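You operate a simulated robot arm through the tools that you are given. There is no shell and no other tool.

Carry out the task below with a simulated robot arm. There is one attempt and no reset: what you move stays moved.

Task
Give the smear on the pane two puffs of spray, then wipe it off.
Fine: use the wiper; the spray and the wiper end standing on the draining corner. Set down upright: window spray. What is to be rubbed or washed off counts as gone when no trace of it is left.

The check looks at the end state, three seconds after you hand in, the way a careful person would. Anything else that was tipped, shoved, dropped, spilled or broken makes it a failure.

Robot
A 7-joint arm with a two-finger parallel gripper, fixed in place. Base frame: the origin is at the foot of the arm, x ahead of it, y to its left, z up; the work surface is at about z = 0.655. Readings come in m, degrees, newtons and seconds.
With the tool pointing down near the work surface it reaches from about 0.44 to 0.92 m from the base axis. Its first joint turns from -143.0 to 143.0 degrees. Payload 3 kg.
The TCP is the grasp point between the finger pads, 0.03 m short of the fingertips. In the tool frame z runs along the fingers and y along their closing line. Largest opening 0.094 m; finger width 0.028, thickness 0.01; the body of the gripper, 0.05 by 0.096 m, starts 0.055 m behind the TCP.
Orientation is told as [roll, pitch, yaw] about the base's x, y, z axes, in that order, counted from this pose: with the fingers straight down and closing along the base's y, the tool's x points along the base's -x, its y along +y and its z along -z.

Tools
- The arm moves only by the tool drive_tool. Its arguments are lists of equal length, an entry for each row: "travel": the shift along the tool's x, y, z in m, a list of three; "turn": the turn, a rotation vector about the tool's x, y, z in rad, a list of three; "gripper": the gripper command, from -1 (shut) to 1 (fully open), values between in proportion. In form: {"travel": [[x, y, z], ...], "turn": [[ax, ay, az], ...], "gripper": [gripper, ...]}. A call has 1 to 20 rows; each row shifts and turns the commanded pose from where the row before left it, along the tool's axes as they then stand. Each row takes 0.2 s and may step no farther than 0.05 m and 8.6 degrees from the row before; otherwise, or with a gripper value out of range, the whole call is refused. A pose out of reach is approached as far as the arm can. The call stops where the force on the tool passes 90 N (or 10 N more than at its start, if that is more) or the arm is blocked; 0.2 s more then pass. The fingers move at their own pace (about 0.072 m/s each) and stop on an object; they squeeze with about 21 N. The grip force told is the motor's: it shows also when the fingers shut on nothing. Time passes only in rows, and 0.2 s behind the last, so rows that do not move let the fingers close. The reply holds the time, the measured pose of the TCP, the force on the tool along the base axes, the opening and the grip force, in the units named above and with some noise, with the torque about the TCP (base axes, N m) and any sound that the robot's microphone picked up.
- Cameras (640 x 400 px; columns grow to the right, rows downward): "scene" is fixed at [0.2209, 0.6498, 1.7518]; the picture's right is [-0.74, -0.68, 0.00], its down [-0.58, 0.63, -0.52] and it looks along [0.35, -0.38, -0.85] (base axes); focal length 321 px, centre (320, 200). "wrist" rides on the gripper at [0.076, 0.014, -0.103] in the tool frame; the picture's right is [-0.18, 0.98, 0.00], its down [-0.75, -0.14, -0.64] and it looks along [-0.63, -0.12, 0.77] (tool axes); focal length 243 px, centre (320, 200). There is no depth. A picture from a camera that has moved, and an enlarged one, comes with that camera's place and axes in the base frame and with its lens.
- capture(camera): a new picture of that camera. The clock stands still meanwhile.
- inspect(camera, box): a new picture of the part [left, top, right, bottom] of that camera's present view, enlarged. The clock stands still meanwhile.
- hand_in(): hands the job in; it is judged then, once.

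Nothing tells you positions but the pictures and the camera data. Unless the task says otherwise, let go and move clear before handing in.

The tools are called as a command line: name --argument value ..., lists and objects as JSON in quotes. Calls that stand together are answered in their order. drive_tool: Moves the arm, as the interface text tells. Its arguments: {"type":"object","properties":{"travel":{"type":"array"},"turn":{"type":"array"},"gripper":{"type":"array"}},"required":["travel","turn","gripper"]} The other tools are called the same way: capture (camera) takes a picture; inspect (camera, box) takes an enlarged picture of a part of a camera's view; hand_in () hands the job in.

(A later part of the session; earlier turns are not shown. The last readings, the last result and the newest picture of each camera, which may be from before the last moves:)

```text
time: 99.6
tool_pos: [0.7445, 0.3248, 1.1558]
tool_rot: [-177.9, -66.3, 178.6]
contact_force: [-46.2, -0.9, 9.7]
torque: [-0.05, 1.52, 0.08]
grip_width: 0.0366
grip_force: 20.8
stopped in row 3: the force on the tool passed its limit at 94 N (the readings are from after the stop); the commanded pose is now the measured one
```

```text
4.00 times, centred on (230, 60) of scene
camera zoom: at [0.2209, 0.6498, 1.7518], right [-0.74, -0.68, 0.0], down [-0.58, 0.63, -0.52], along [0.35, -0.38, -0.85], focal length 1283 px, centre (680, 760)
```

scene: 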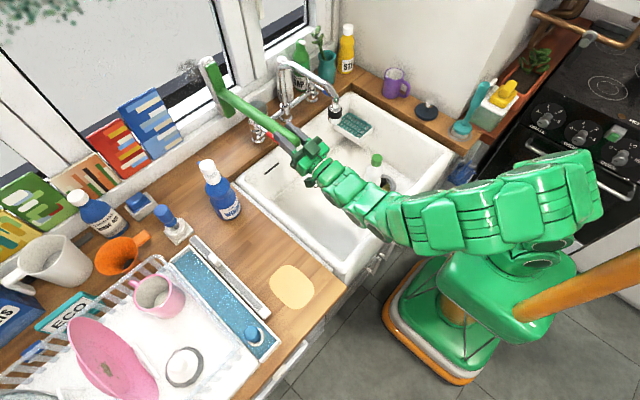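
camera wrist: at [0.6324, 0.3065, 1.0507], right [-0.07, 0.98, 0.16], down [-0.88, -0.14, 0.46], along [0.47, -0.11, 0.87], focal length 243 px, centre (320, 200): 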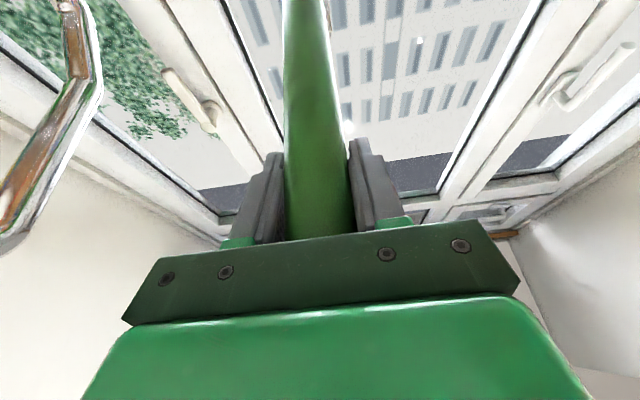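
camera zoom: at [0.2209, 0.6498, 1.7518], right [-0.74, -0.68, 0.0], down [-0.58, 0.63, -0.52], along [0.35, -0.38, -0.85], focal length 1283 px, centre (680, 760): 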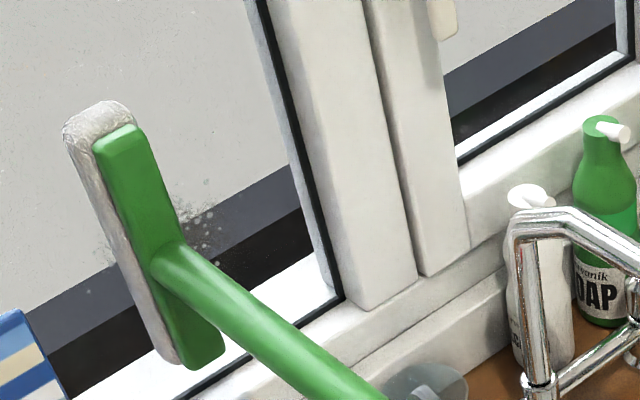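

drive_tool --travel '[[-0.0005, 0, -0.0011], [0, -0.005, 0], [0, -0.005, 0], [0, -0.005, 0], [0, -0.005, 0]]' --turn '[[0, 0, 0], [0, 0, 0], [0, 0, 0], [0, 0, 0], [0, 0, 0]]' --gripper '[-1, -1, -1, -1, -1]'

inspect --camera "scene" --box '[150, 10, 310, 110]'

```text
time: 100.8
tool_pos: [0.745, 0.3035, 1.1537]
tool_rot: [-177.8, -66.4, 178.5]
contact_force: [-36.4, 2.3, 8.5]
torque: [0.16, 0.69, 0.6]
grip_width: 0.0369
grip_force: 21.2
```

```text
4.00 times, centred on (230, 60) of scene
camera zoom: at [0.2209, 0.6498, 1.7518], right [-0.74, -0.68, 0.0], down [-0.58, 0.63, -0.52], along [0.35, -0.38, -0.85], focal length 1283 px, centre (680, 760)
```

zoom: 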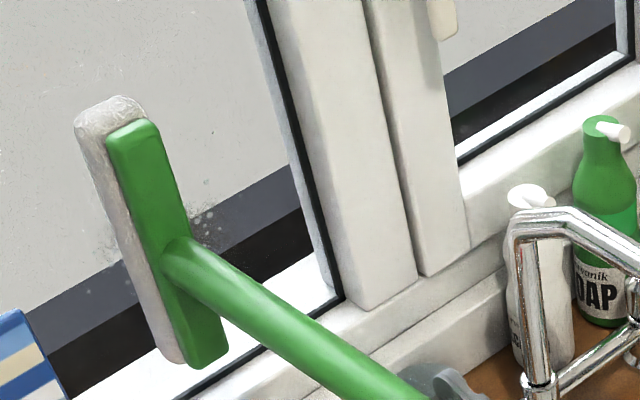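

It's sliding to the right now. I'll continue across to the right side.

drive_tool --travel '[[-0.0001, -0.005, -0.0003], [0, -0.005, 0], [0, -0.005, 0], [0, -0.005, 0], [0, -0.005, 0], [0, -0.005, 0], [0, -0.005, 0], [0, -0.005, 0], [0, -0.005, 0], [0, -0.005, 0]]' --turn '[[0, 0, 0], [0, 0, 0], [0, 0, 0], [0, 0, 0], [0, 0, 0], [0, 0, 0], [0, 0, 0], [0, 0, 0], [0, 0, 0], [0, 0, 0]]' --gripper '[-1, -1, -1, -1, -1, -1, -1, -1, -1, -1]'

inspect --camera "scene" --box '[150, 10, 310, 110]'

```text
time: 103.0
tool_pos: [0.7445, 0.2545, 1.1547]
tool_rot: [-178.0, -66.7, 178.7]
contact_force: [0.2, -0.1, -1.8]
torque: [-0.03, 0.4, 0.03]
grip_width: 0.0365
grip_force: 20.8
```

```text
4.00 times, centred on (230, 60) of scene
camera zoom: at [0.2209, 0.6498, 1.7518], right [-0.74, -0.68, 0.0], down [-0.58, 0.63, -0.52], along [0.35, -0.38, -0.85], focal length 1283 px, centre (680, 760)
```

zoom: 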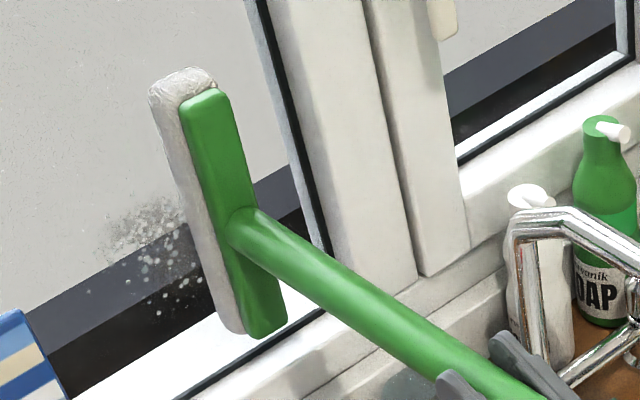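

Progress is clear and the smear is fainter. I'll re-press and sweep back left.

drive_tool --travel '[[0.0006, 0, 0.0014], [0, 0, 0]]' --turn '[[0, 0, 0], [0, 0, 0]]' --gripper '[-1, -1]'

```text
time: 103.6
tool_pos: [0.7462, 0.2552, 1.1562]
tool_rot: [-177.9, -66.5, 178.7]
contact_force: [-19.8, 1.5, 1.3]
torque: [-0.02, 0.14, 0.1]
grip_width: 0.0367
grip_force: 21.1
```

drive_tool --travel '[[0, 0.005, 0], [0, 0.005, 0], [0, 0.005, 0], [0, 0.005, 0], [0, 0.005, 0]]' --turn '[[0, 0, 0], [0, 0, 0], [0, 0, 0], [0, 0, 0], [0, 0, 0]]' --gripper '[-1, -1, -1, -1, -1]'

inspect --camera "scene" --box '[150, 10, 310, 110]'

```text
time: 104.8
tool_pos: [0.7465, 0.2786, 1.1539]
tool_rot: [-178.0, -66.5, 178.6]
contact_force: [-40.7, -5.5, 2.4]
torque: [-0.03, 0.29, -1.55]
grip_width: 0.0377
grip_force: 20.4
```

```text
4.00 times, centred on (230, 60) of scene
camera zoom: at [0.2209, 0.6498, 1.7518], right [-0.74, -0.68, 0.0], down [-0.58, 0.63, -0.52], along [0.35, -0.38, -0.85], focal length 1283 px, centre (680, 760)
```

zoom: 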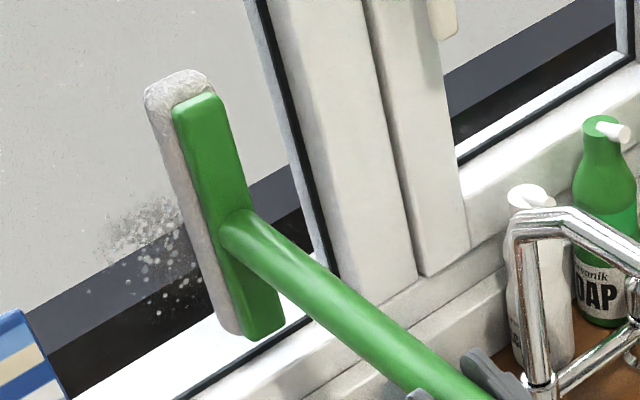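

drive_tool --travel '[[-0.0003, 0.004, -0.0008], [0, 0.005, 0], [0, 0.005, 0], [0, 0.005, 0], [0, 0.005, 0]]' --turn '[[0, 0, 0], [0, 0, 0], [0, 0, 0], [0, 0, 0], [0, 0, 0]]' --gripper '[-1, -1, -1, -1, -1]'

inspect --camera "scene" --box '[150, 10, 310, 110]'

```text
time: 106.0
tool_pos: [0.7446, 0.3014, 1.1561]
tool_rot: [-178.0, -66.6, 178.6]
contact_force: [-0.4, 0.1, -2.0]
torque: [0.0, 0.4, -0.05]
grip_width: 0.0364
grip_force: 20.8
```

```text
4.00 times, centred on (230, 60) of scene
camera zoom: at [0.2209, 0.6498, 1.7518], right [-0.74, -0.68, 0.0], down [-0.58, 0.63, -0.52], along [0.35, -0.38, -0.85], focal length 1283 px, centre (680, 760)
```

zoom: 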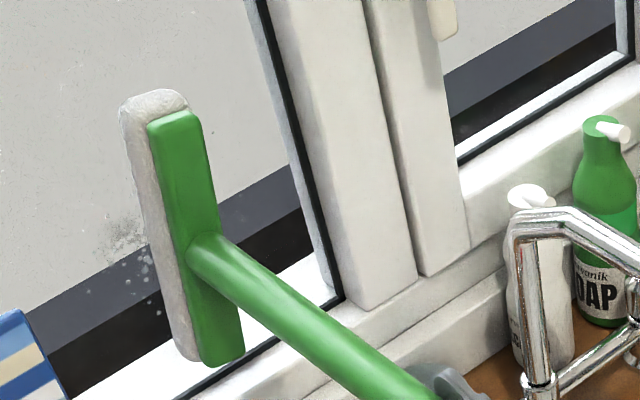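

drive_tool --travel '[[0.0006, 0, 0.0014], [0, 0.005, 0], [0, 0.005, 0], [0, 0.005, 0], [-0.0002, 0.005, -0.0004], [-0.0002, 0.005, -0.0004], [0, 0.005, 0]]' --turn '[[0, 0, 0], [0, 0, 0], [0, 0, 0], [0, 0, 0], [0, 0, 0], [0, 0, 0], [0, 0, 0]]' --gripper '[-1, -1, -1, -1, -1, -1, -1]'

inspect --camera "scene" --box '[150, 10, 310, 110]'

```text
time: 107.6
tool_pos: [0.7455, 0.3318, 1.1532]
tool_rot: [-177.9, -66.6, 178.5]
contact_force: [0.7, 0.1, -2.0]
torque: [0.04, 0.42, -0.01]
grip_width: 0.0351
grip_force: 20.9
```

```text
4.00 times, centred on (230, 60) of scene
camera zoom: at [0.2209, 0.6498, 1.7518], right [-0.74, -0.68, 0.0], down [-0.58, 0.63, -0.52], along [0.35, -0.38, -0.85], focal length 1283 px, centre (680, 760)
```

zoom: 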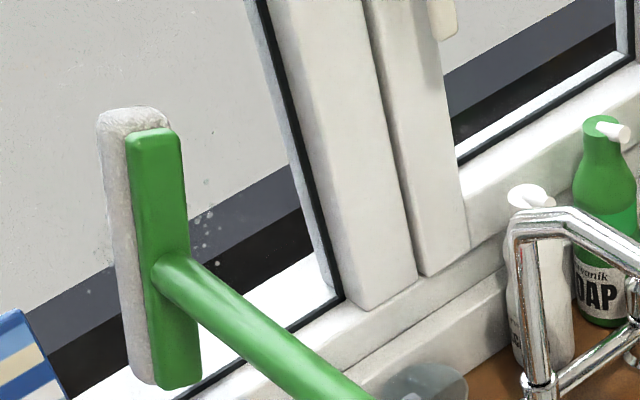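

drive_tool --travel '[[-0.008, 0, -0.0183], [0, 0.03, 0], [0, 0.02, 0], [0, 0, 0]]' --turn '[[0, 0, 0], [0, 0, 0], [0, 0, 0], [0, 0, 0]]' --gripper '[-1, -1, -1, -1]'

inspect --camera "scene" --box '[150, 40, 240, 100]'

inspect --camera "scene" --box '[110, 20, 310, 150]'

```text
time: 108.6
tool_pos: [0.7264, 0.3824, 1.1524]
tool_rot: [-178.0, -66.5, 178.5]
contact_force: [-0.7, 0.0, -2.3]
torque: [0.04, 0.42, 0.01]
grip_width: 0.0348
grip_force: 20.7
```

```text
6.67 times, centred on (195, 70) of scene
camera zoom: at [0.2209, 0.6498, 1.7518], right [-0.74, -0.68, 0.0], down [-0.58, 0.63, -0.52], along [0.35, -0.38, -0.85], focal length 2138 px, centre (1153, 1067)
```

zoom: 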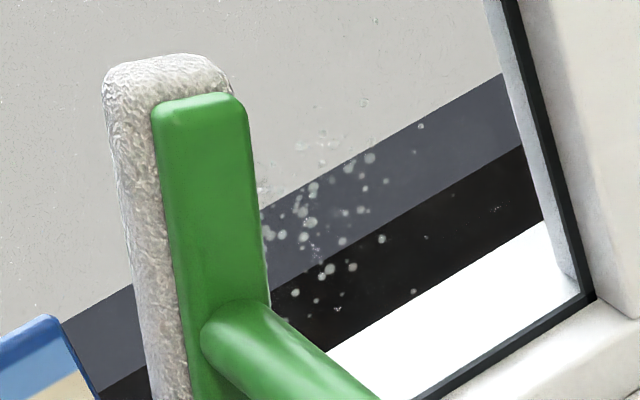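

```text
3.08 times, centred on (210, 85) of scene
camera zoom: at [0.2209, 0.6498, 1.7518], right [-0.74, -0.68, 0.0], down [-0.58, 0.63, -0.52], along [0.35, -0.38, -0.85], focal length 987 px, centre (658, 554)
```

zoom: 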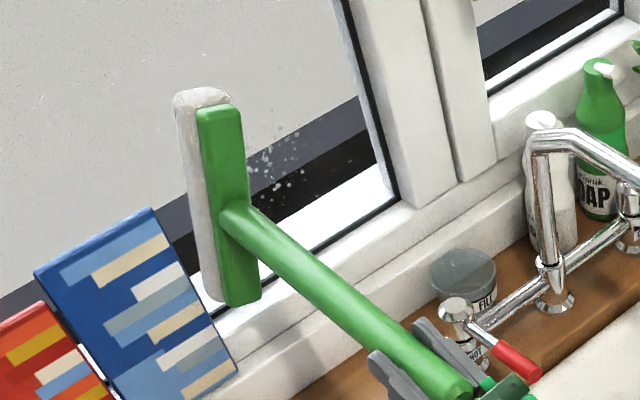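

The smear is nearly gone on the right, with only droplets remaining. I'll pull back and move right to see the whole area.

drive_tool --travel '[[-0.012, 0, -0.0275], [-0.012, -0.03, -0.0275], [0, -0.045, 0], [0, -0.045, 0], [0, -0.045, 0], [0, -0.02, 0], [0, 0, 0]]' --turn '[[0, 0, 0], [0, 0, 0], [0, 0, 0], [0, 0, 0], [0, 0, 0], [0, 0, 0], [0, 0, 0]]' --gripper '[-1, -1, -1, -1, -1, -1, -1]'

inspect --camera "scene" --box '[150, 40, 240, 100]'

capture --camera "scene"

```text
time: 110.4
tool_pos: [0.6697, 0.1102, 1.0933]
tool_rot: [132.9, -71.2, -146.9]
contact_force: [-6.7, 2.1, 1.1]
torque: [0.14, -0.74, 0.78]
grip_width: 0.0432
grip_force: 20.9
stopped in row 7: the arm was blocked; the commanded pose is now the measured one
```

```text
6.67 times, centred on (195, 70) of scene
camera zoom: at [0.2209, 0.6498, 1.7518], right [-0.74, -0.68, 0.0], down [-0.58, 0.63, -0.52], along [0.35, -0.38, -0.85], focal length 2138 px, centre (1153, 1067)
```

zoom: 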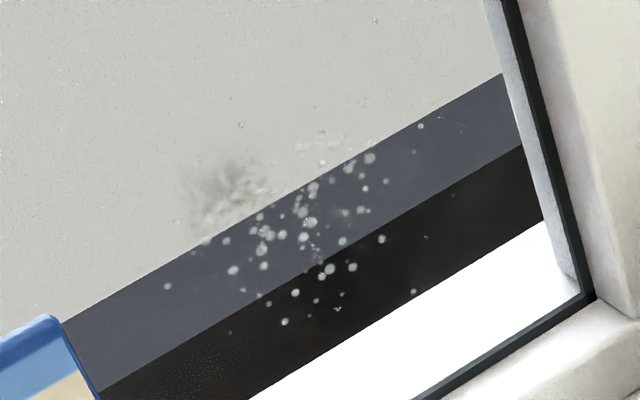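

```text
taken
```

scene: 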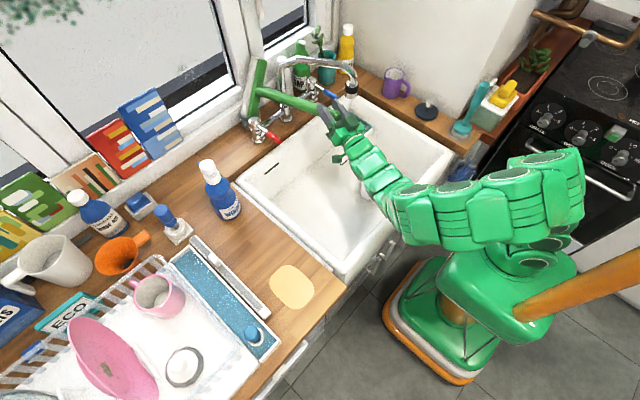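

The arm got blocked near the tap, and the faucet spout seems to have been touched. I'll look closely before moving.

inspect --camera "scene" --box '[220, 20, 400, 170]'

capture --camera "wrist"

```text
2.67 times, centred on (310, 95) of scene
camera zoom: at [0.2209, 0.6498, 1.7518], right [-0.74, -0.68, 0.0], down [-0.58, 0.63, -0.52], along [0.35, -0.38, -0.85], focal length 855 px, centre (347, 480)
```

zoom: 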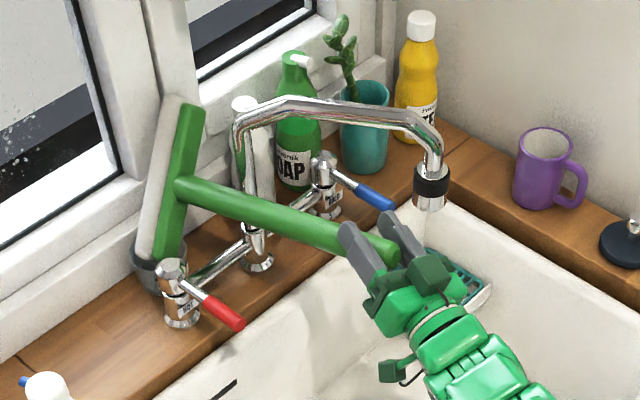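

```text
taken
camera wrist: at [0.5974, 0.1637, 1.0023], right [0.16, 0.9, 0.41], down [-0.84, -0.1, 0.54], along [0.53, -0.42, 0.74], focal length 243 px, centre (320, 200)
```

wrist: 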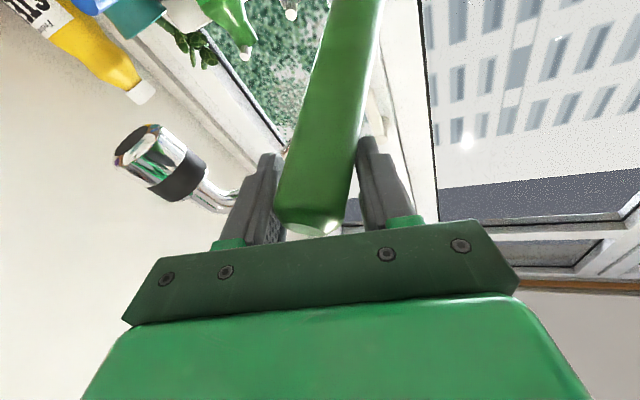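

The gripper swung the faucet spout about 30° toward -y when the arm drifted at its reach limit. I'll first free everything by rising and moving left away from the tap, then fix the spout later.

drive_tool --travel '[[-0.019, 0.0047, 0.0044], [-0.019, 0.0047, 0.0044], [0.0044, 0.0237, -0.0065], [0.0044, 0.0237, -0.0065], [0, 0, 0]]' --turn '[[0, 0, 0], [0, 0, 0], [0, 0, 0], [0, 0, 0], [0, 0, 0]]' --gripper '[-1, -1, -1, -1, -1]'

inspect --camera "scene" --box '[180, 10, 400, 170]'

```text
time: 111.6
tool_pos: [0.6711, 0.1596, 1.1324]
tool_rot: [132.8, -71.3, -146.9]
contact_force: [0.5, -0.1, -1.3]
torque: [0.06, 0.24, -0.01]
grip_width: 0.0347
grip_force: 20.7
```

```text
2.50 times, centred on (290, 90) of scene
camera zoom: at [0.2209, 0.6498, 1.7518], right [-0.74, -0.68, 0.0], down [-0.58, 0.63, -0.52], along [0.35, -0.38, -0.85], focal length 802 px, centre (395, 475)
```

zoom: 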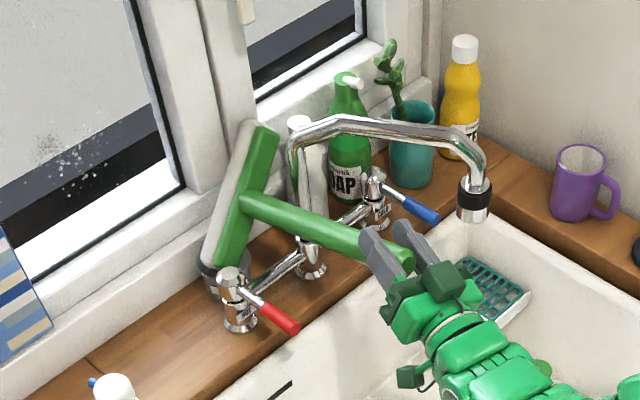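

drive_tool --travel '[[0.0007, 0.0283, 0.011], [0.0007, 0.0283, 0.011], [0.0007, 0.0283, 0.011], [0, 0, 0]]' --turn '[[-0.0933, -0.052, -0.0527], [-0.0933, -0.052, -0.0527], [-0.0933, -0.052, -0.0527], [0, 0, 0]]' --gripper '[-1, -1, -1, -1]'

inspect --camera "scene" --box '[150, 10, 350, 140]'

capture --camera "wrist"

```text
time: 112.6
tool_pos: [0.7129, 0.2377, 1.1557]
tool_rot: [-179.8, -66.3, 179.9]
contact_force: [-44.3, -0.9, 24.3]
torque: [-0.35, 1.05, -0.31]
grip_width: 0.0413
grip_force: 21.1
```

```text
3.08 times, centred on (250, 75) of scene
camera zoom: at [0.2209, 0.6498, 1.7518], right [-0.74, -0.68, 0.0], down [-0.58, 0.63, -0.52], along [0.35, -0.38, -0.85], focal length 987 px, centre (535, 585)
```

zoom: 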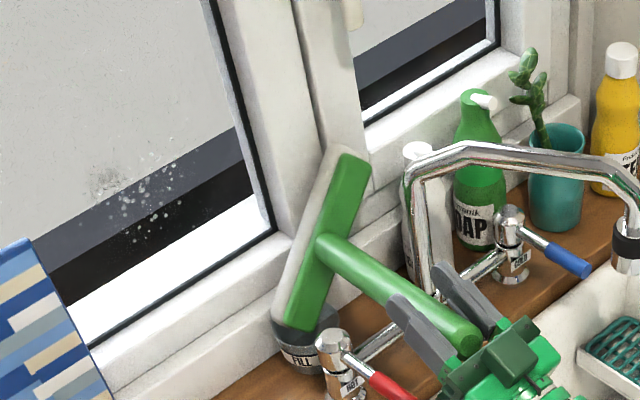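

```text
taken
camera wrist: at [0.6486, 0.2515, 1.0443], right [-0.07, 0.98, 0.17], down [-0.89, -0.14, 0.43], along [0.45, -0.12, 0.89], focal length 243 px, centre (320, 200)
```

wrist: 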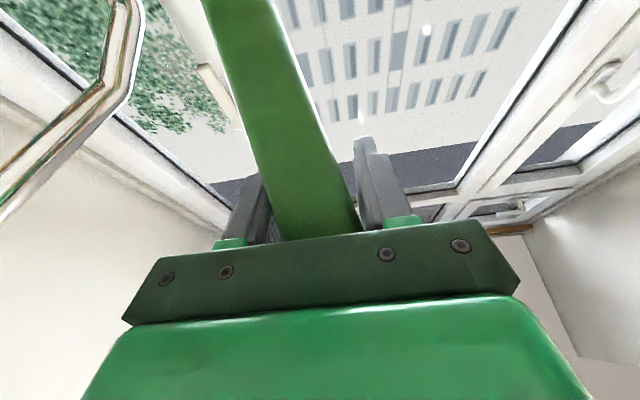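

drive_tool --travel '[[-0.008, 0, -0.0184], [-0.008, 0.01, -0.0184], [0, 0.04, 0], [0, 0.04, 0], [0, 0, 0]]' --turn '[[0, 0, 0], [0, 0, 0], [0, 0, 0], [0, 0, 0], [0, 0, 0]]' --gripper '[-1, -1, -1, -1, -1]'

inspect --camera "scene" --box '[150, 10, 350, 140]'

capture --camera "wrist"

```text
time: 113.8
tool_pos: [0.6736, 0.3255, 1.1538]
tool_rot: [-179.9, -66.7, 179.8]
contact_force: [0.4, -0.3, -2.1]
torque: [0.06, 0.36, 0.04]
grip_width: 0.0348
grip_force: 20.6
```

```text
3.08 times, centred on (250, 75) of scene
camera zoom: at [0.2209, 0.6498, 1.7518], right [-0.74, -0.68, 0.0], down [-0.58, 0.63, -0.52], along [0.35, -0.38, -0.85], focal length 987 px, centre (535, 585)
```

zoom: 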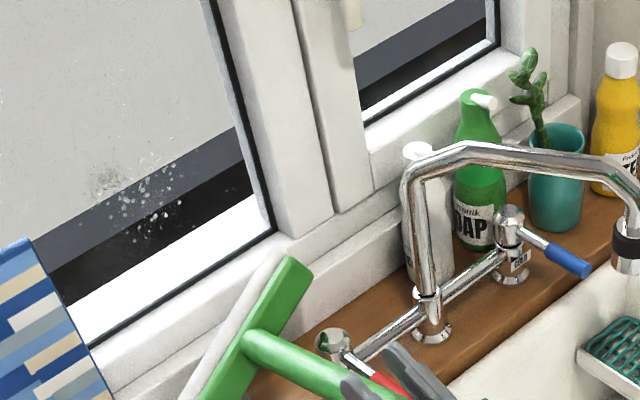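

```text
taken
camera wrist: at [0.61, 0.3405, 1.0429], right [-0.07, 0.98, 0.17], down [-0.89, -0.14, 0.44], along [0.45, -0.12, 0.88], focal length 243 px, centre (320, 200)
```

wrist: 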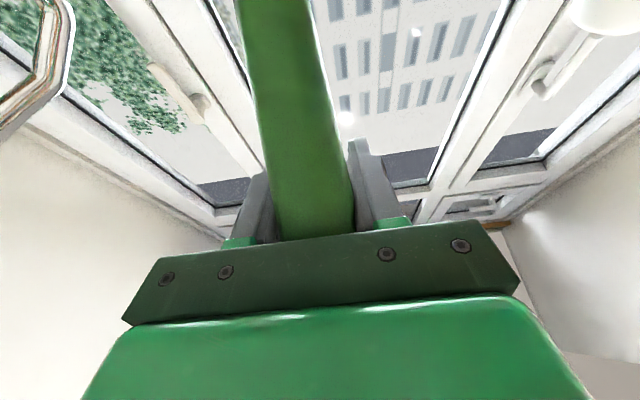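

capture --camera "scene"

inspect --camera "scene" --box '[180, 60, 320, 180]'

```text
taken
```

scene: 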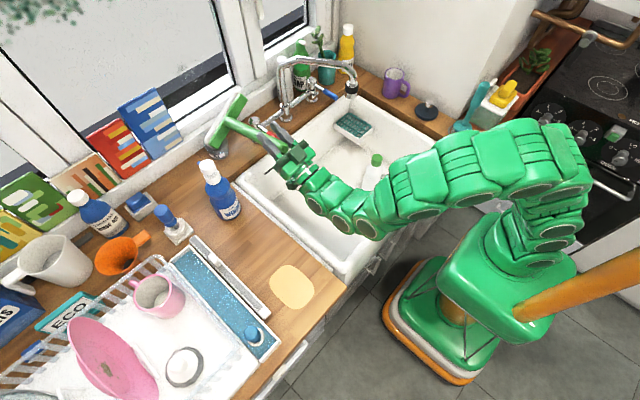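

```text
3.33 times, centred on (250, 120) of scene
camera zoom: at [0.2209, 0.6498, 1.7518], right [-0.74, -0.68, 0.0], down [-0.58, 0.63, -0.52], along [0.35, -0.38, -0.85], focal length 1069 px, centre (553, 467)
```

zoom: 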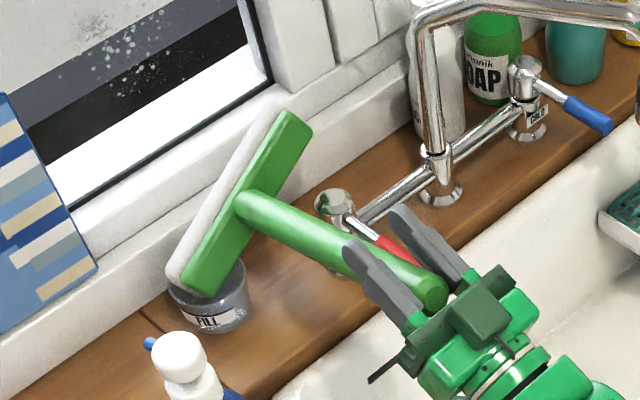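

The wiper's lower end has caught the FILL jar and dragged it left to where the spray stood; it's still upright. I'll lift the wiper out gently and check that the jar stays.

drive_tool --travel '[[-0.0092, 0, 0.004], [-0.0092, 0, 0.004], [-0.0092, 0, 0.004], [0, 0, 0]]' --turn '[[0, 0, 0], [0, 0, 0], [0, 0, 0], [0, 0, 0]]' --gripper '[-1, -1, -1, -1]'

inspect --camera "scene" --box '[180, 60, 320, 180]'

```text
time: 114.8
tool_pos: [0.673, 0.3276, 1.1841]
tool_rot: [-179.9, -66.5, 179.9]
contact_force: [-0.3, -0.8, -1.7]
torque: [0.0, 0.41, -0.01]
grip_width: 0.0347
grip_force: 21.1
```

```text
3.33 times, centred on (250, 120) of scene
camera zoom: at [0.2209, 0.6498, 1.7518], right [-0.74, -0.68, 0.0], down [-0.58, 0.63, -0.52], along [0.35, -0.38, -0.85], focal length 1069 px, centre (553, 467)
```

zoom: 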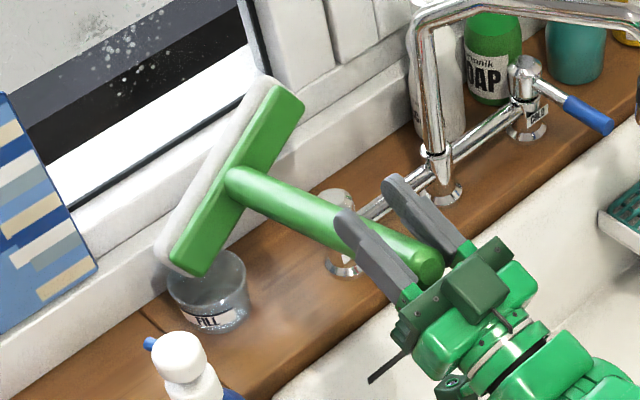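

The jar stayed upright. Now I'll raise the wiper clear and bring the tool back toward pointing down.

drive_tool --travel '[[-0.0275, 0, 0.012], [-0.029, 0, 0.0078], [-0.0298, 0, 0.0037], [0, -0.01, 0], [0, -0.01, 0], [0, -0.01, 0], [0, 0, 0]]' --turn '[[0, 0, 0], [0, 0.14, 0], [0, 0.14, 0], [0, 0.14, 0], [0, 0.14, 0], [0, 0.14, 0], [0, 0, 0]]' --gripper '[-1, -1, -1, -1, -1, -1, -1]'

capture --camera "scene"

inspect --camera "scene" --box '[150, 40, 240, 100]'

```text
time: 116.4
tool_pos: [0.6659, 0.2982, 1.2755]
tool_rot: [0.2, -73.5, -0.3]
contact_force: [-4.8, 2.2, 7.3]
torque: [0.23, -0.34, 0.26]
grip_width: 0.0347
grip_force: 21.1
```

```text
taken
```

scene: 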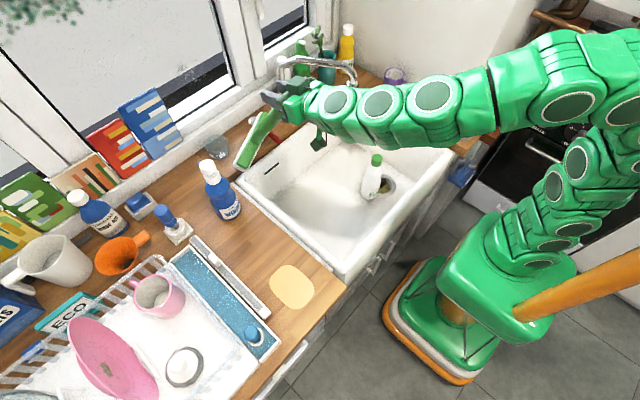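

```text
6.67 times, centred on (195, 70) of scene
camera zoom: at [0.2209, 0.6498, 1.7518], right [-0.74, -0.68, 0.0], down [-0.58, 0.63, -0.52], along [0.35, -0.38, -0.85], focal length 2138 px, centre (1153, 1067)
```

zoom: 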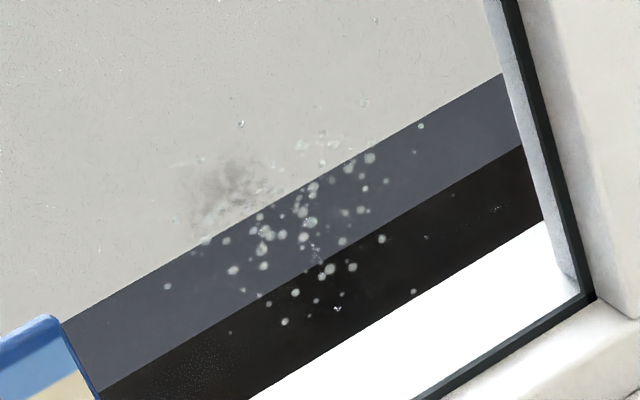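

The head is touching the hot tap, so I'll raise further.

drive_tool --travel '[[-0.0288, 0.01, -0.0085], [-0.0192, 0.01, -0.0057], [0, 0, 0]]' --turn '[[0, 0, 0], [0, 0, 0], [0, 0, 0]]' --gripper '[-1, -1, -1]'

inspect --camera "scene" --box '[190, 40, 350, 200]'

capture --camera "wrist"

```text
time: 117.2
tool_pos: [0.6652, 0.3185, 1.325]
tool_rot: [0.0, -73.4, 0.1]
contact_force: [0.3, 0.3, -1.6]
torque: [0.01, 0.15, -0.02]
grip_width: 0.0344
grip_force: 21.2
```

```text
2.50 times, centred on (270, 120) of scene
camera zoom: at [0.2209, 0.6498, 1.7518], right [-0.74, -0.68, 0.0], down [-0.58, 0.63, -0.52], along [0.35, -0.38, -0.85], focal length 802 px, centre (445, 400)
```

zoom: 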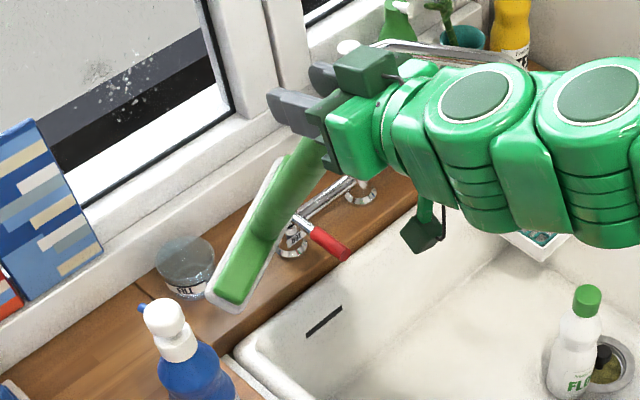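

```text
taken
camera wrist: at [0.5452, 0.3321, 1.2808], right [0.05, 0.98, 0.18], down [-0.4, -0.14, 0.91], along [0.92, -0.12, 0.39], focal length 243 px, centre (320, 200)
```

wrist: 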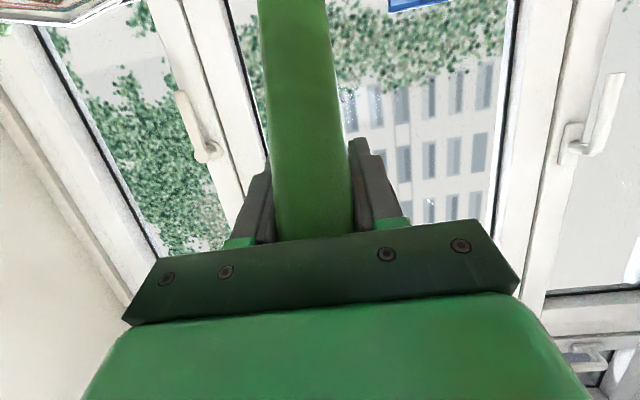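

Free now; the handle droops about 44° relative to the tool. I'll pitch until the handle hangs vertical, moving back over the sink.

drive_tool --travel '[[0.0106, 0, -0.0184], [0.0106, 0, -0.0184], [0.0106, 0, -0.0184], [0.0106, 0, -0.0184], [0, 0, 0]]' --turn '[[0, 0.128, 0], [0, 0.128, 0], [0, 0.128, 0], [0, 0.128, 0], [0, 0, 0]]' --gripper '[-1, -1, -1, -1, -1]'

capture --camera "scene"

capture --camera "wrist"

```text
time: 118.4
tool_pos: [0.5799, 0.3169, 1.3209]
tool_rot: [-0.1, -44.0, 0.0]
contact_force: [-0.3, 0.9, -2.0]
torque: [0.02, -0.06, 0.02]
grip_width: 0.0345
grip_force: 20.8
```

```text
taken
```

scene: 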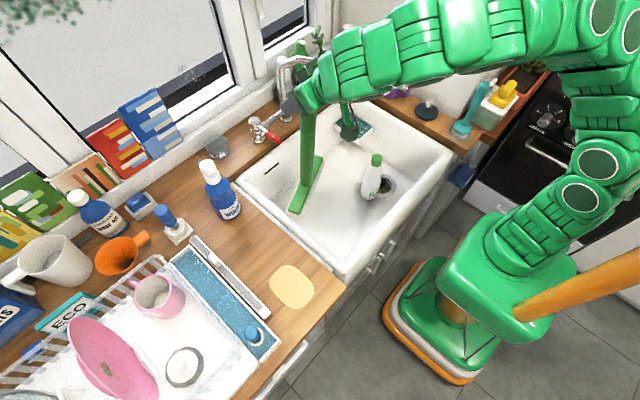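

```text
taken
camera wrist: at [0.4542, 0.331, 1.3409], right [0.13, 0.98, 0.13], down [0.1, -0.14, 0.99], along [0.99, -0.12, -0.11], focal length 243 px, centre (320, 200)
```

wrist: 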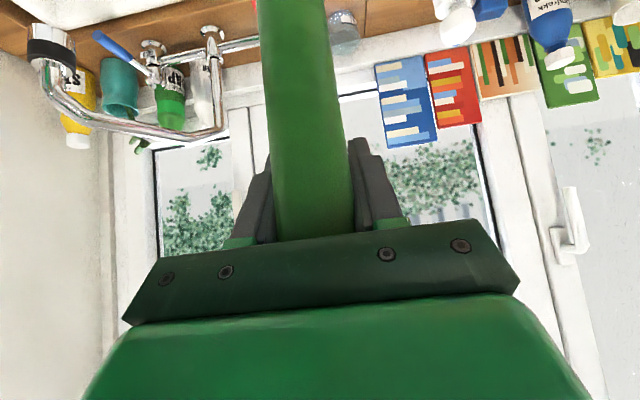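

The handle now hangs vertical. I'll yaw 45° and carry the wiper above the pale patch to set it down and re-grip it straight.

drive_tool --travel '[[0, 0, 0], [0, 0, 0], [0, 0, 0], [0, 0, 0], [0, 0, 0], [0, 0, 0], [-0.0062, 0.0393, 0.006], [-0.0062, 0.0393, 0.006], [-0.0062, 0.0393, 0.006], [-0.0062, 0.0393, 0.006], [-0.0062, 0.0393, 0.006], [-0.0062, 0.0393, 0.006], [0, 0, 0]]' --turn '[[-0.091, 0, -0.0942], [-0.091, 0, -0.0942], [-0.091, 0, -0.0942], [-0.091, 0, -0.0942], [-0.091, 0, -0.0942], [-0.091, 0, -0.0942], [0, 0, 0], [0, 0, 0], [0, 0, 0], [0, 0, 0], [0, 0, 0], [0, 0, 0], [0, 0, 0]]' --gripper '[-1, -1, -1, -1, -1, -1, -1, -1, -1, -1, -1, -1, -1]'

capture --camera "scene"

capture --camera "wrist"

```text
time: 121.2
tool_pos: [0.452, 0.5225, 1.3201]
tool_rot: [0.0, -44.0, 45.0]
contact_force: [0.7, -0.3, -1.8]
torque: [0.02, -0.03, 0.0]
grip_width: 0.0344
grip_force: 20.8
```

```text
taken
```

scene: 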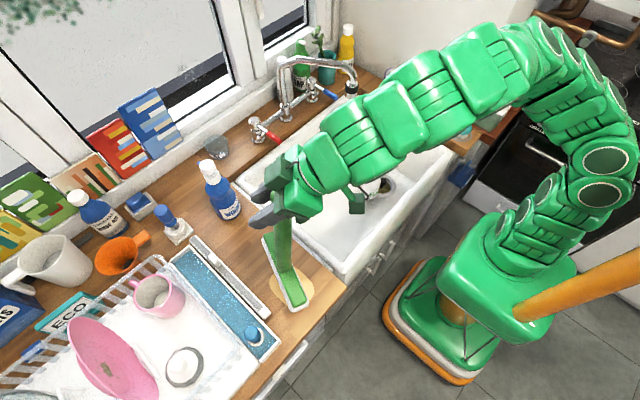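

```text
taken
camera wrist: at [0.3531, 0.4428, 1.341], right [-0.6, 0.79, 0.13], down [0.17, -0.03, 0.99], along [0.78, 0.61, -0.11], focal length 243 px, centre (320, 200)
```

wrist: 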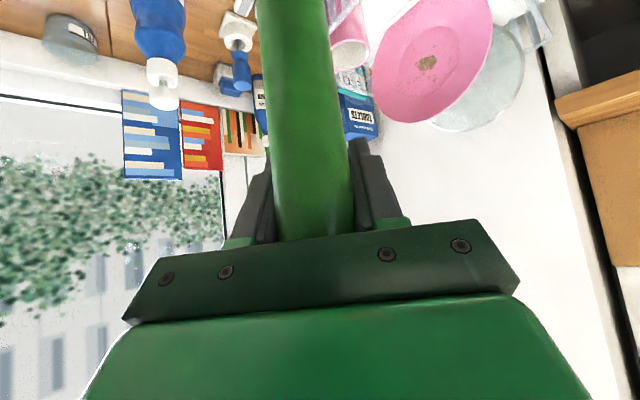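

inspect --camera "scene" --box '[220, 160, 380, 330]'

```text
2.35 times, centred on (300, 245) of scene
camera zoom: at [0.2209, 0.6498, 1.7518], right [-0.74, -0.68, 0.0], down [-0.58, 0.63, -0.52], along [0.35, -0.38, -0.85], focal length 754 px, centre (367, 94)
```

zoom: 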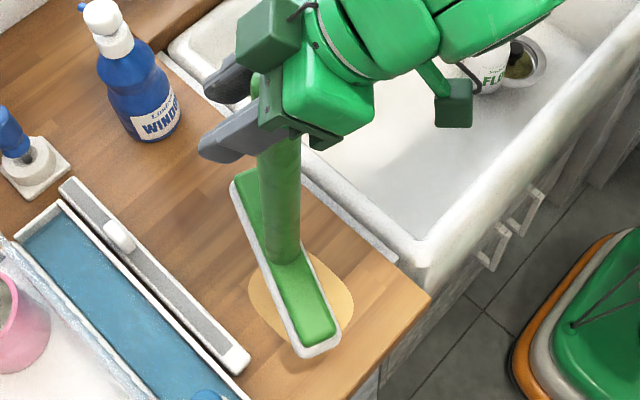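

drive_tool --travel '[[0.0122, 0, 0.0126], [0.0122, 0, 0.0126], [0.0122, 0, 0.0126], [0.0104, 0, 0.0108], [0, 0, 0]]' --turn '[[0, 0, 0], [0, 0, 0], [0, 0, 0], [0, 0, 0], [0, 0, 0]]' --gripper '[-1, -1, -1, -1, -1]'

inspect --camera "scene" --box '[220, 160, 380, 330]'

```text
time: 122.4
tool_pos: [0.4516, 0.5216, 1.2519]
tool_rot: [0.0, -44.0, 45.1]
contact_force: [0.9, -0.5, -2.0]
torque: [0.0, -0.01, 0.0]
grip_width: 0.0341
grip_force: 21.0
```

```text
2.35 times, centred on (300, 245) of scene
camera zoom: at [0.2209, 0.6498, 1.7518], right [-0.74, -0.68, 0.0], down [-0.58, 0.63, -0.52], along [0.35, -0.38, -0.85], focal length 754 px, centre (367, 94)
```

zoom: 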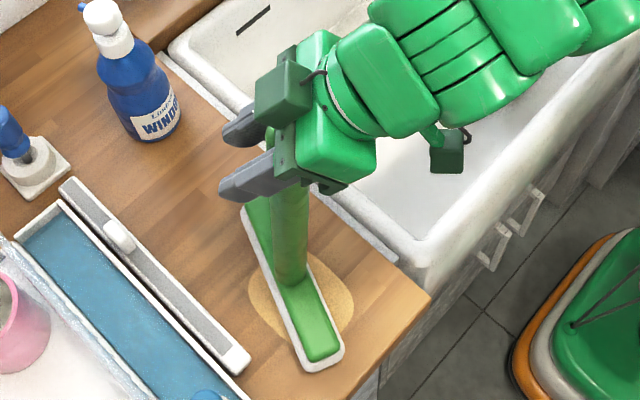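

drive_tool --travel '[[0.0028, 0, 0.0029], [0.0028, 0, 0.0029], [0.0028, 0, 0.0029]]' --turn '[[0, 0, 0], [0, 0, 0], [0, 0, 0]]' --gripper '[-1, -1, -1]'

```text
time: 123.2
tool_pos: [0.4515, 0.5207, 1.2408]
tool_rot: [-0.1, -44.1, 45.0]
contact_force: [0.9, -1.2, 2.7]
torque: [-0.1, 0.31, 0.06]
grip_width: 0.0345
grip_force: 21.1
```

drive_tool --travel '[[0.0014, 0, 0.0014], [0, 0, 0]]' --turn '[[0, 0, 0], [0, 0, 0]]' --gripper '[-1, -1]'

inspect --camera "scene" --box '[220, 160, 380, 330]'

```text
time: 123.8
tool_pos: [0.452, 0.5207, 1.2378]
tool_rot: [-0.2, -44.2, 45.0]
contact_force: [5.3, -2.2, 18.1]
torque: [-0.34, 0.39, 0.09]
grip_width: 0.0345
grip_force: 21.0
```

```text
2.35 times, centred on (300, 245) of scene
camera zoom: at [0.2209, 0.6498, 1.7518], right [-0.74, -0.68, 0.0], down [-0.58, 0.63, -0.52], along [0.35, -0.38, -0.85], focal length 754 px, centre (367, 94)
```

zoom: 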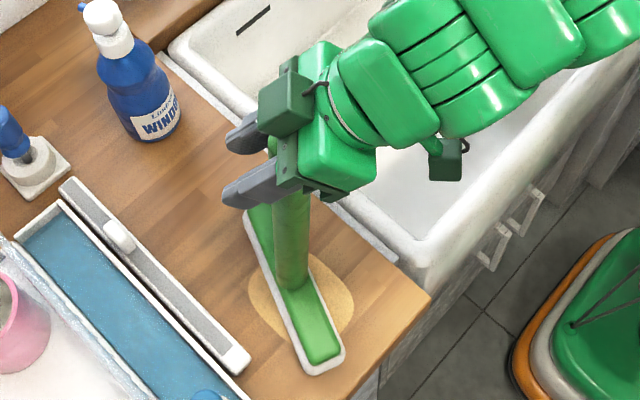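

Flush on the counter. Releasing and backing away along the tool axis.

drive_tool --travel '[[0, 0, 0], [0, 0, 0], [0, 0, 0], [0, 0, -0.02], [0, 0, -0.03], [0, 0, -0.03], [0, 0, 0]]' --turn '[[0, 0, 0], [0, 0, 0], [0, 0, 0], [0, 0, 0], [0, 0, 0], [0, 0, 0], [0, 0, 0]]' --gripper '[1, 1, 1, 1, 1, 1, 1]'

inspect --camera "scene" --box '[220, 160, 380, 330]'

capture --camera "wrist"

```text
time: 125.4
tool_pos: [0.412, 0.4818, 1.2956]
tool_rot: [-0.1, -44.0, 44.9]
contact_force: [-0.3, -0.3, 0.5]
torque: [-0.01, 0.01, -0.03]
grip_width: 0.0944
grip_force: 0.0
```

```text
2.35 times, centred on (300, 245) of scene
camera zoom: at [0.2209, 0.6498, 1.7518], right [-0.74, -0.68, 0.0], down [-0.58, 0.63, -0.52], along [0.35, -0.38, -0.85], focal length 754 px, centre (367, 94)
```

zoom: 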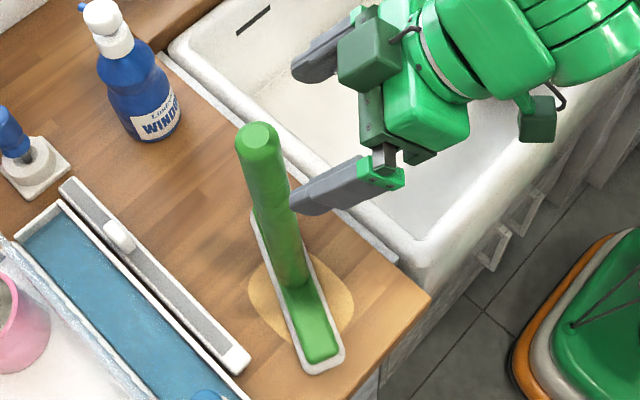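

```text
taken
camera wrist: at [0.3126, 0.4023, 1.3161], right [-0.6, 0.79, 0.13], down [0.17, -0.03, 0.99], along [0.78, 0.61, -0.11], focal length 243 px, centre (320, 200)
```

wrist: 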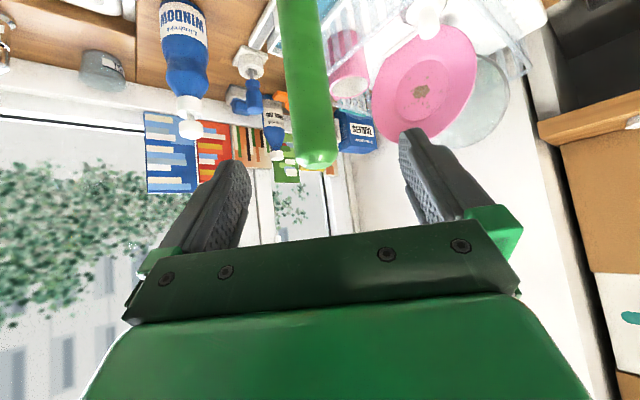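

The wiper stands upright on the patch. Now I'll straighten the tool to vertical and yaw it to line up with the wiper head (about -20°) for a straight re-grip.

drive_tool --travel '[[0.028, -0.0035, -0.027], [0.028, -0.0035, -0.027], [0, 0, 0], [0, 0, 0], [0, 0, 0], [0, 0, 0], [0, 0, 0], [0, 0, 0], [0, 0, 0], [0, 0, 0], [0, 0, 0], [0, 0, 0], [0, 0, 0], [0, 0, 0], [0, 0, 0], [0, 0, 0], [0, 0, 0]]' --turn '[[0, 0, 0], [0, 0, 0], [0, 0.128, 0], [0, 0.128, 0], [0, 0.128, 0], [0, 0.128, 0], [0, 0.128, 0], [0, 0.128, 0], [0, 0, 0.1418], [0, 0, 0.1418], [0, 0, 0.1418], [0, 0, 0.1418], [0, 0, 0.1418], [0, 0, 0.1418], [0, 0, 0.1418], [0, 0, 0.1418], [0, 0, 0]]' --gripper '[1, 1, 1, 1, 1, 1, 1, 1, 1, 1, 1, 1, 1, 1, 1, 1, 1]'

capture --camera "wrist"

inspect --camera "scene" --box '[220, 160, 380, 330]'

```text
time: 129.0
tool_pos: [0.3633, 0.4224, 1.2956]
tool_rot: [0.1, -0.1, -20.1]
contact_force: [0.1, -0.2, -0.8]
torque: [0.04, 0.0, 0.0]
grip_width: 0.0939
grip_force: 0.1
```

```text
taken
camera wrist: at [0.2955, 0.4603, 1.3981], right [0.51, 0.86, 0.0], down [0.66, -0.39, 0.64], along [0.55, -0.33, -0.77], focal length 243 px, centre (320, 200)
```

wrist: 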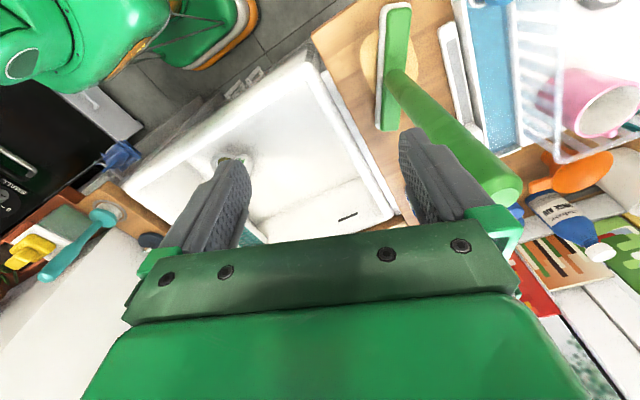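

```text
2.35 times, centred on (300, 245) of scene
camera zoom: at [0.2209, 0.6498, 1.7518], right [-0.74, -0.68, 0.0], down [-0.58, 0.63, -0.52], along [0.35, -0.38, -0.85], focal length 754 px, centre (367, 94)
```

zoom: 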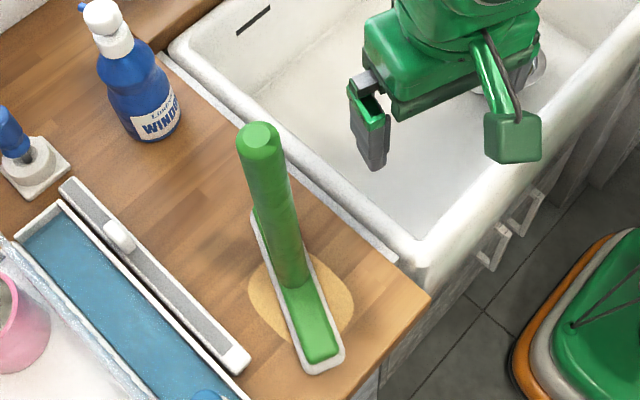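

drive_tool --travel '[[0.0082, 0.0299, 0], [0.0082, 0.0299, 0], [0.0082, 0.0299, 0.0215], [0.0082, 0.0299, 0.0215], [0, 0, 0]]' --turn '[[0, 0, 0], [0, 0, 0], [0, 0, 0], [0, 0, 0], [0, 0, 0]]' --gripper '[1, 1, 1, 1, 1]'

capture --camera "wrist"

inspect --camera "scene" --box '[220, 160, 380, 330]'

```text
time: 130.2
tool_pos: [0.3717, 0.5443, 1.2538]
tool_rot: [0.0, -0.1, -20.0]
contact_force: [0.0, 0.0, 0.2]
torque: [0.0, 0.01, 0.01]
grip_width: 0.0942
grip_force: 0.1
```

```text
taken
camera wrist: at [0.3047, 0.5827, 1.3562], right [0.51, 0.86, 0.0], down [0.66, -0.39, 0.64], along [0.55, -0.33, -0.77], focal length 243 px, centre (320, 200)
```

wrist: 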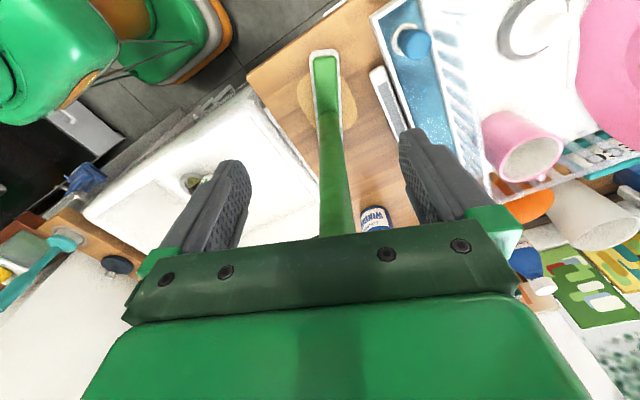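

```text
2.35 times, centred on (300, 245) of scene
camera zoom: at [0.2209, 0.6498, 1.7518], right [-0.74, -0.68, 0.0], down [-0.58, 0.63, -0.52], along [0.35, -0.38, -0.85], focal length 754 px, centre (367, 94)
```

zoom: 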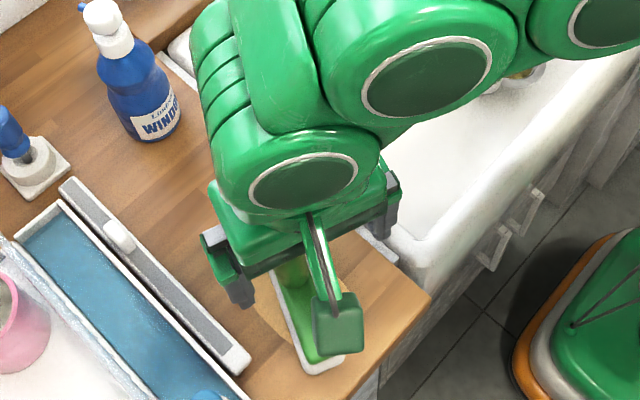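

drive_tool --travel '[[-0.027, 0, 0], [-0.027, 0, 0], [-0.027, 0, 0], [0, 0, 0]]' --turn '[[0, 0, 0], [0, 0, 0], [0, 0, 0], [0, 0, 0]]' --gripper '[1, 1, 1, 1]'

capture --camera "wrist"

inspect --camera "scene" --box '[220, 160, 380, 330]'

```text
time: 131.2
tool_pos: [0.4477, 0.5168, 1.2521]
tool_rot: [0.0, -0.1, -20.0]
contact_force: [0.2, -0.6, -0.2]
torque: [0.01, -0.02, -0.04]
grip_width: 0.0941
grip_force: 0.1
```

```text
taken
camera wrist: at [0.3819, 0.5555, 1.3554], right [0.51, 0.86, 0.0], down [0.66, -0.39, 0.64], along [0.55, -0.33, -0.77], focal length 243 px, centre (320, 200)
```

wrist: 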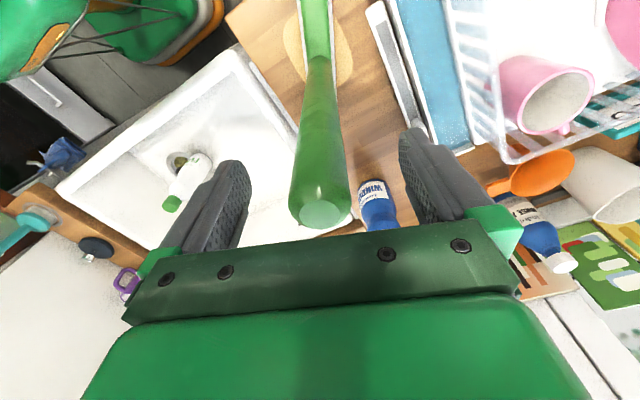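

```text
2.35 times, centred on (300, 245) of scene
camera zoom: at [0.2209, 0.6498, 1.7518], right [-0.74, -0.68, 0.0], down [-0.58, 0.63, -0.52], along [0.35, -0.38, -0.85], focal length 754 px, centre (367, 94)
```

zoom: 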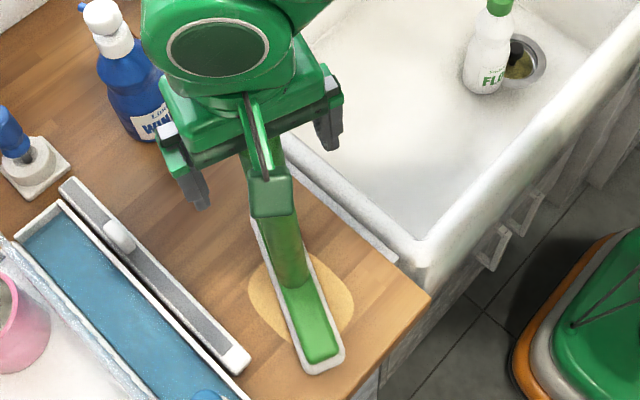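

drive_tool --travel '[[-0.006, 0, 0], [0, 0, 0.01], [0, 0, 0.01], [0, 0, 0.006], [0, 0, 0]]' --turn '[[0, 0, 0], [0, 0, 0], [0, 0, 0], [0, 0, 0], [0, 0, 0]]' --gripper '[1, 1, 1, 1, 1]'

capture --camera "wrist"

```text
time: 132.4
tool_pos: [0.455, 0.5166, 1.2271]
tool_rot: [0.0, -0.2, -20.0]
contact_force: [-0.3, 0.3, -0.5]
torque: [0.05, 0.0, 0.03]
grip_width: 0.0939
grip_force: 0.0
```

```text
taken
camera wrist: at [0.387, 0.5547, 1.3299], right [0.51, 0.86, 0.0], down [0.66, -0.39, 0.64], along [0.55, -0.33, -0.77], focal length 243 px, centre (320, 200)
```

wrist: 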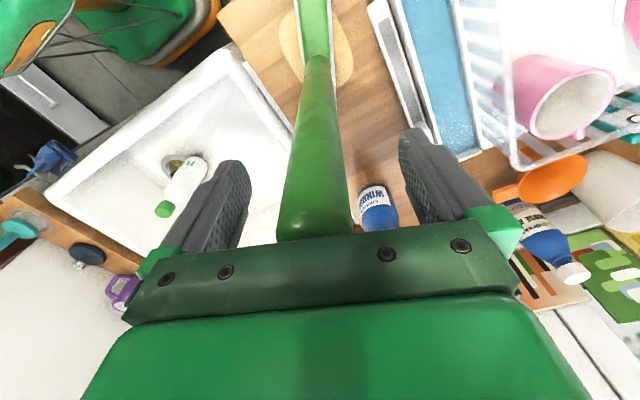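

drive_tool --travel '[[0, 0, 0.003], [0, 0, 0.003], [0, 0, 0]]' --turn '[[0, 0, 0], [0, 0, 0], [0, 0, 0]]' --gripper '[1, 1, 1]'

```text
time: 133.2
tool_pos: [0.4548, 0.516, 1.221]
tool_rot: [0.0, -0.1, -20.0]
contact_force: [-0.7, -0.5, 0.0]
torque: [0.02, 0.01, -0.01]
grip_width: 0.0941
grip_force: 0.0
```

drive_tool --travel '[[0, 0, 0.003], [0, 0, 0.003], [0, 0, 0]]' --turn '[[0, 0, 0], [0, 0, 0], [0, 0, 0]]' --gripper '[1, 1, 1]'

```text
time: 134.0
tool_pos: [0.4539, 0.515, 1.2158]
tool_rot: [0.0, -0.1, -20.0]
contact_force: [-0.5, 0.9, 0.5]
torque: [0.0, -0.03, -0.03]
grip_width: 0.0937
grip_force: 0.0
```

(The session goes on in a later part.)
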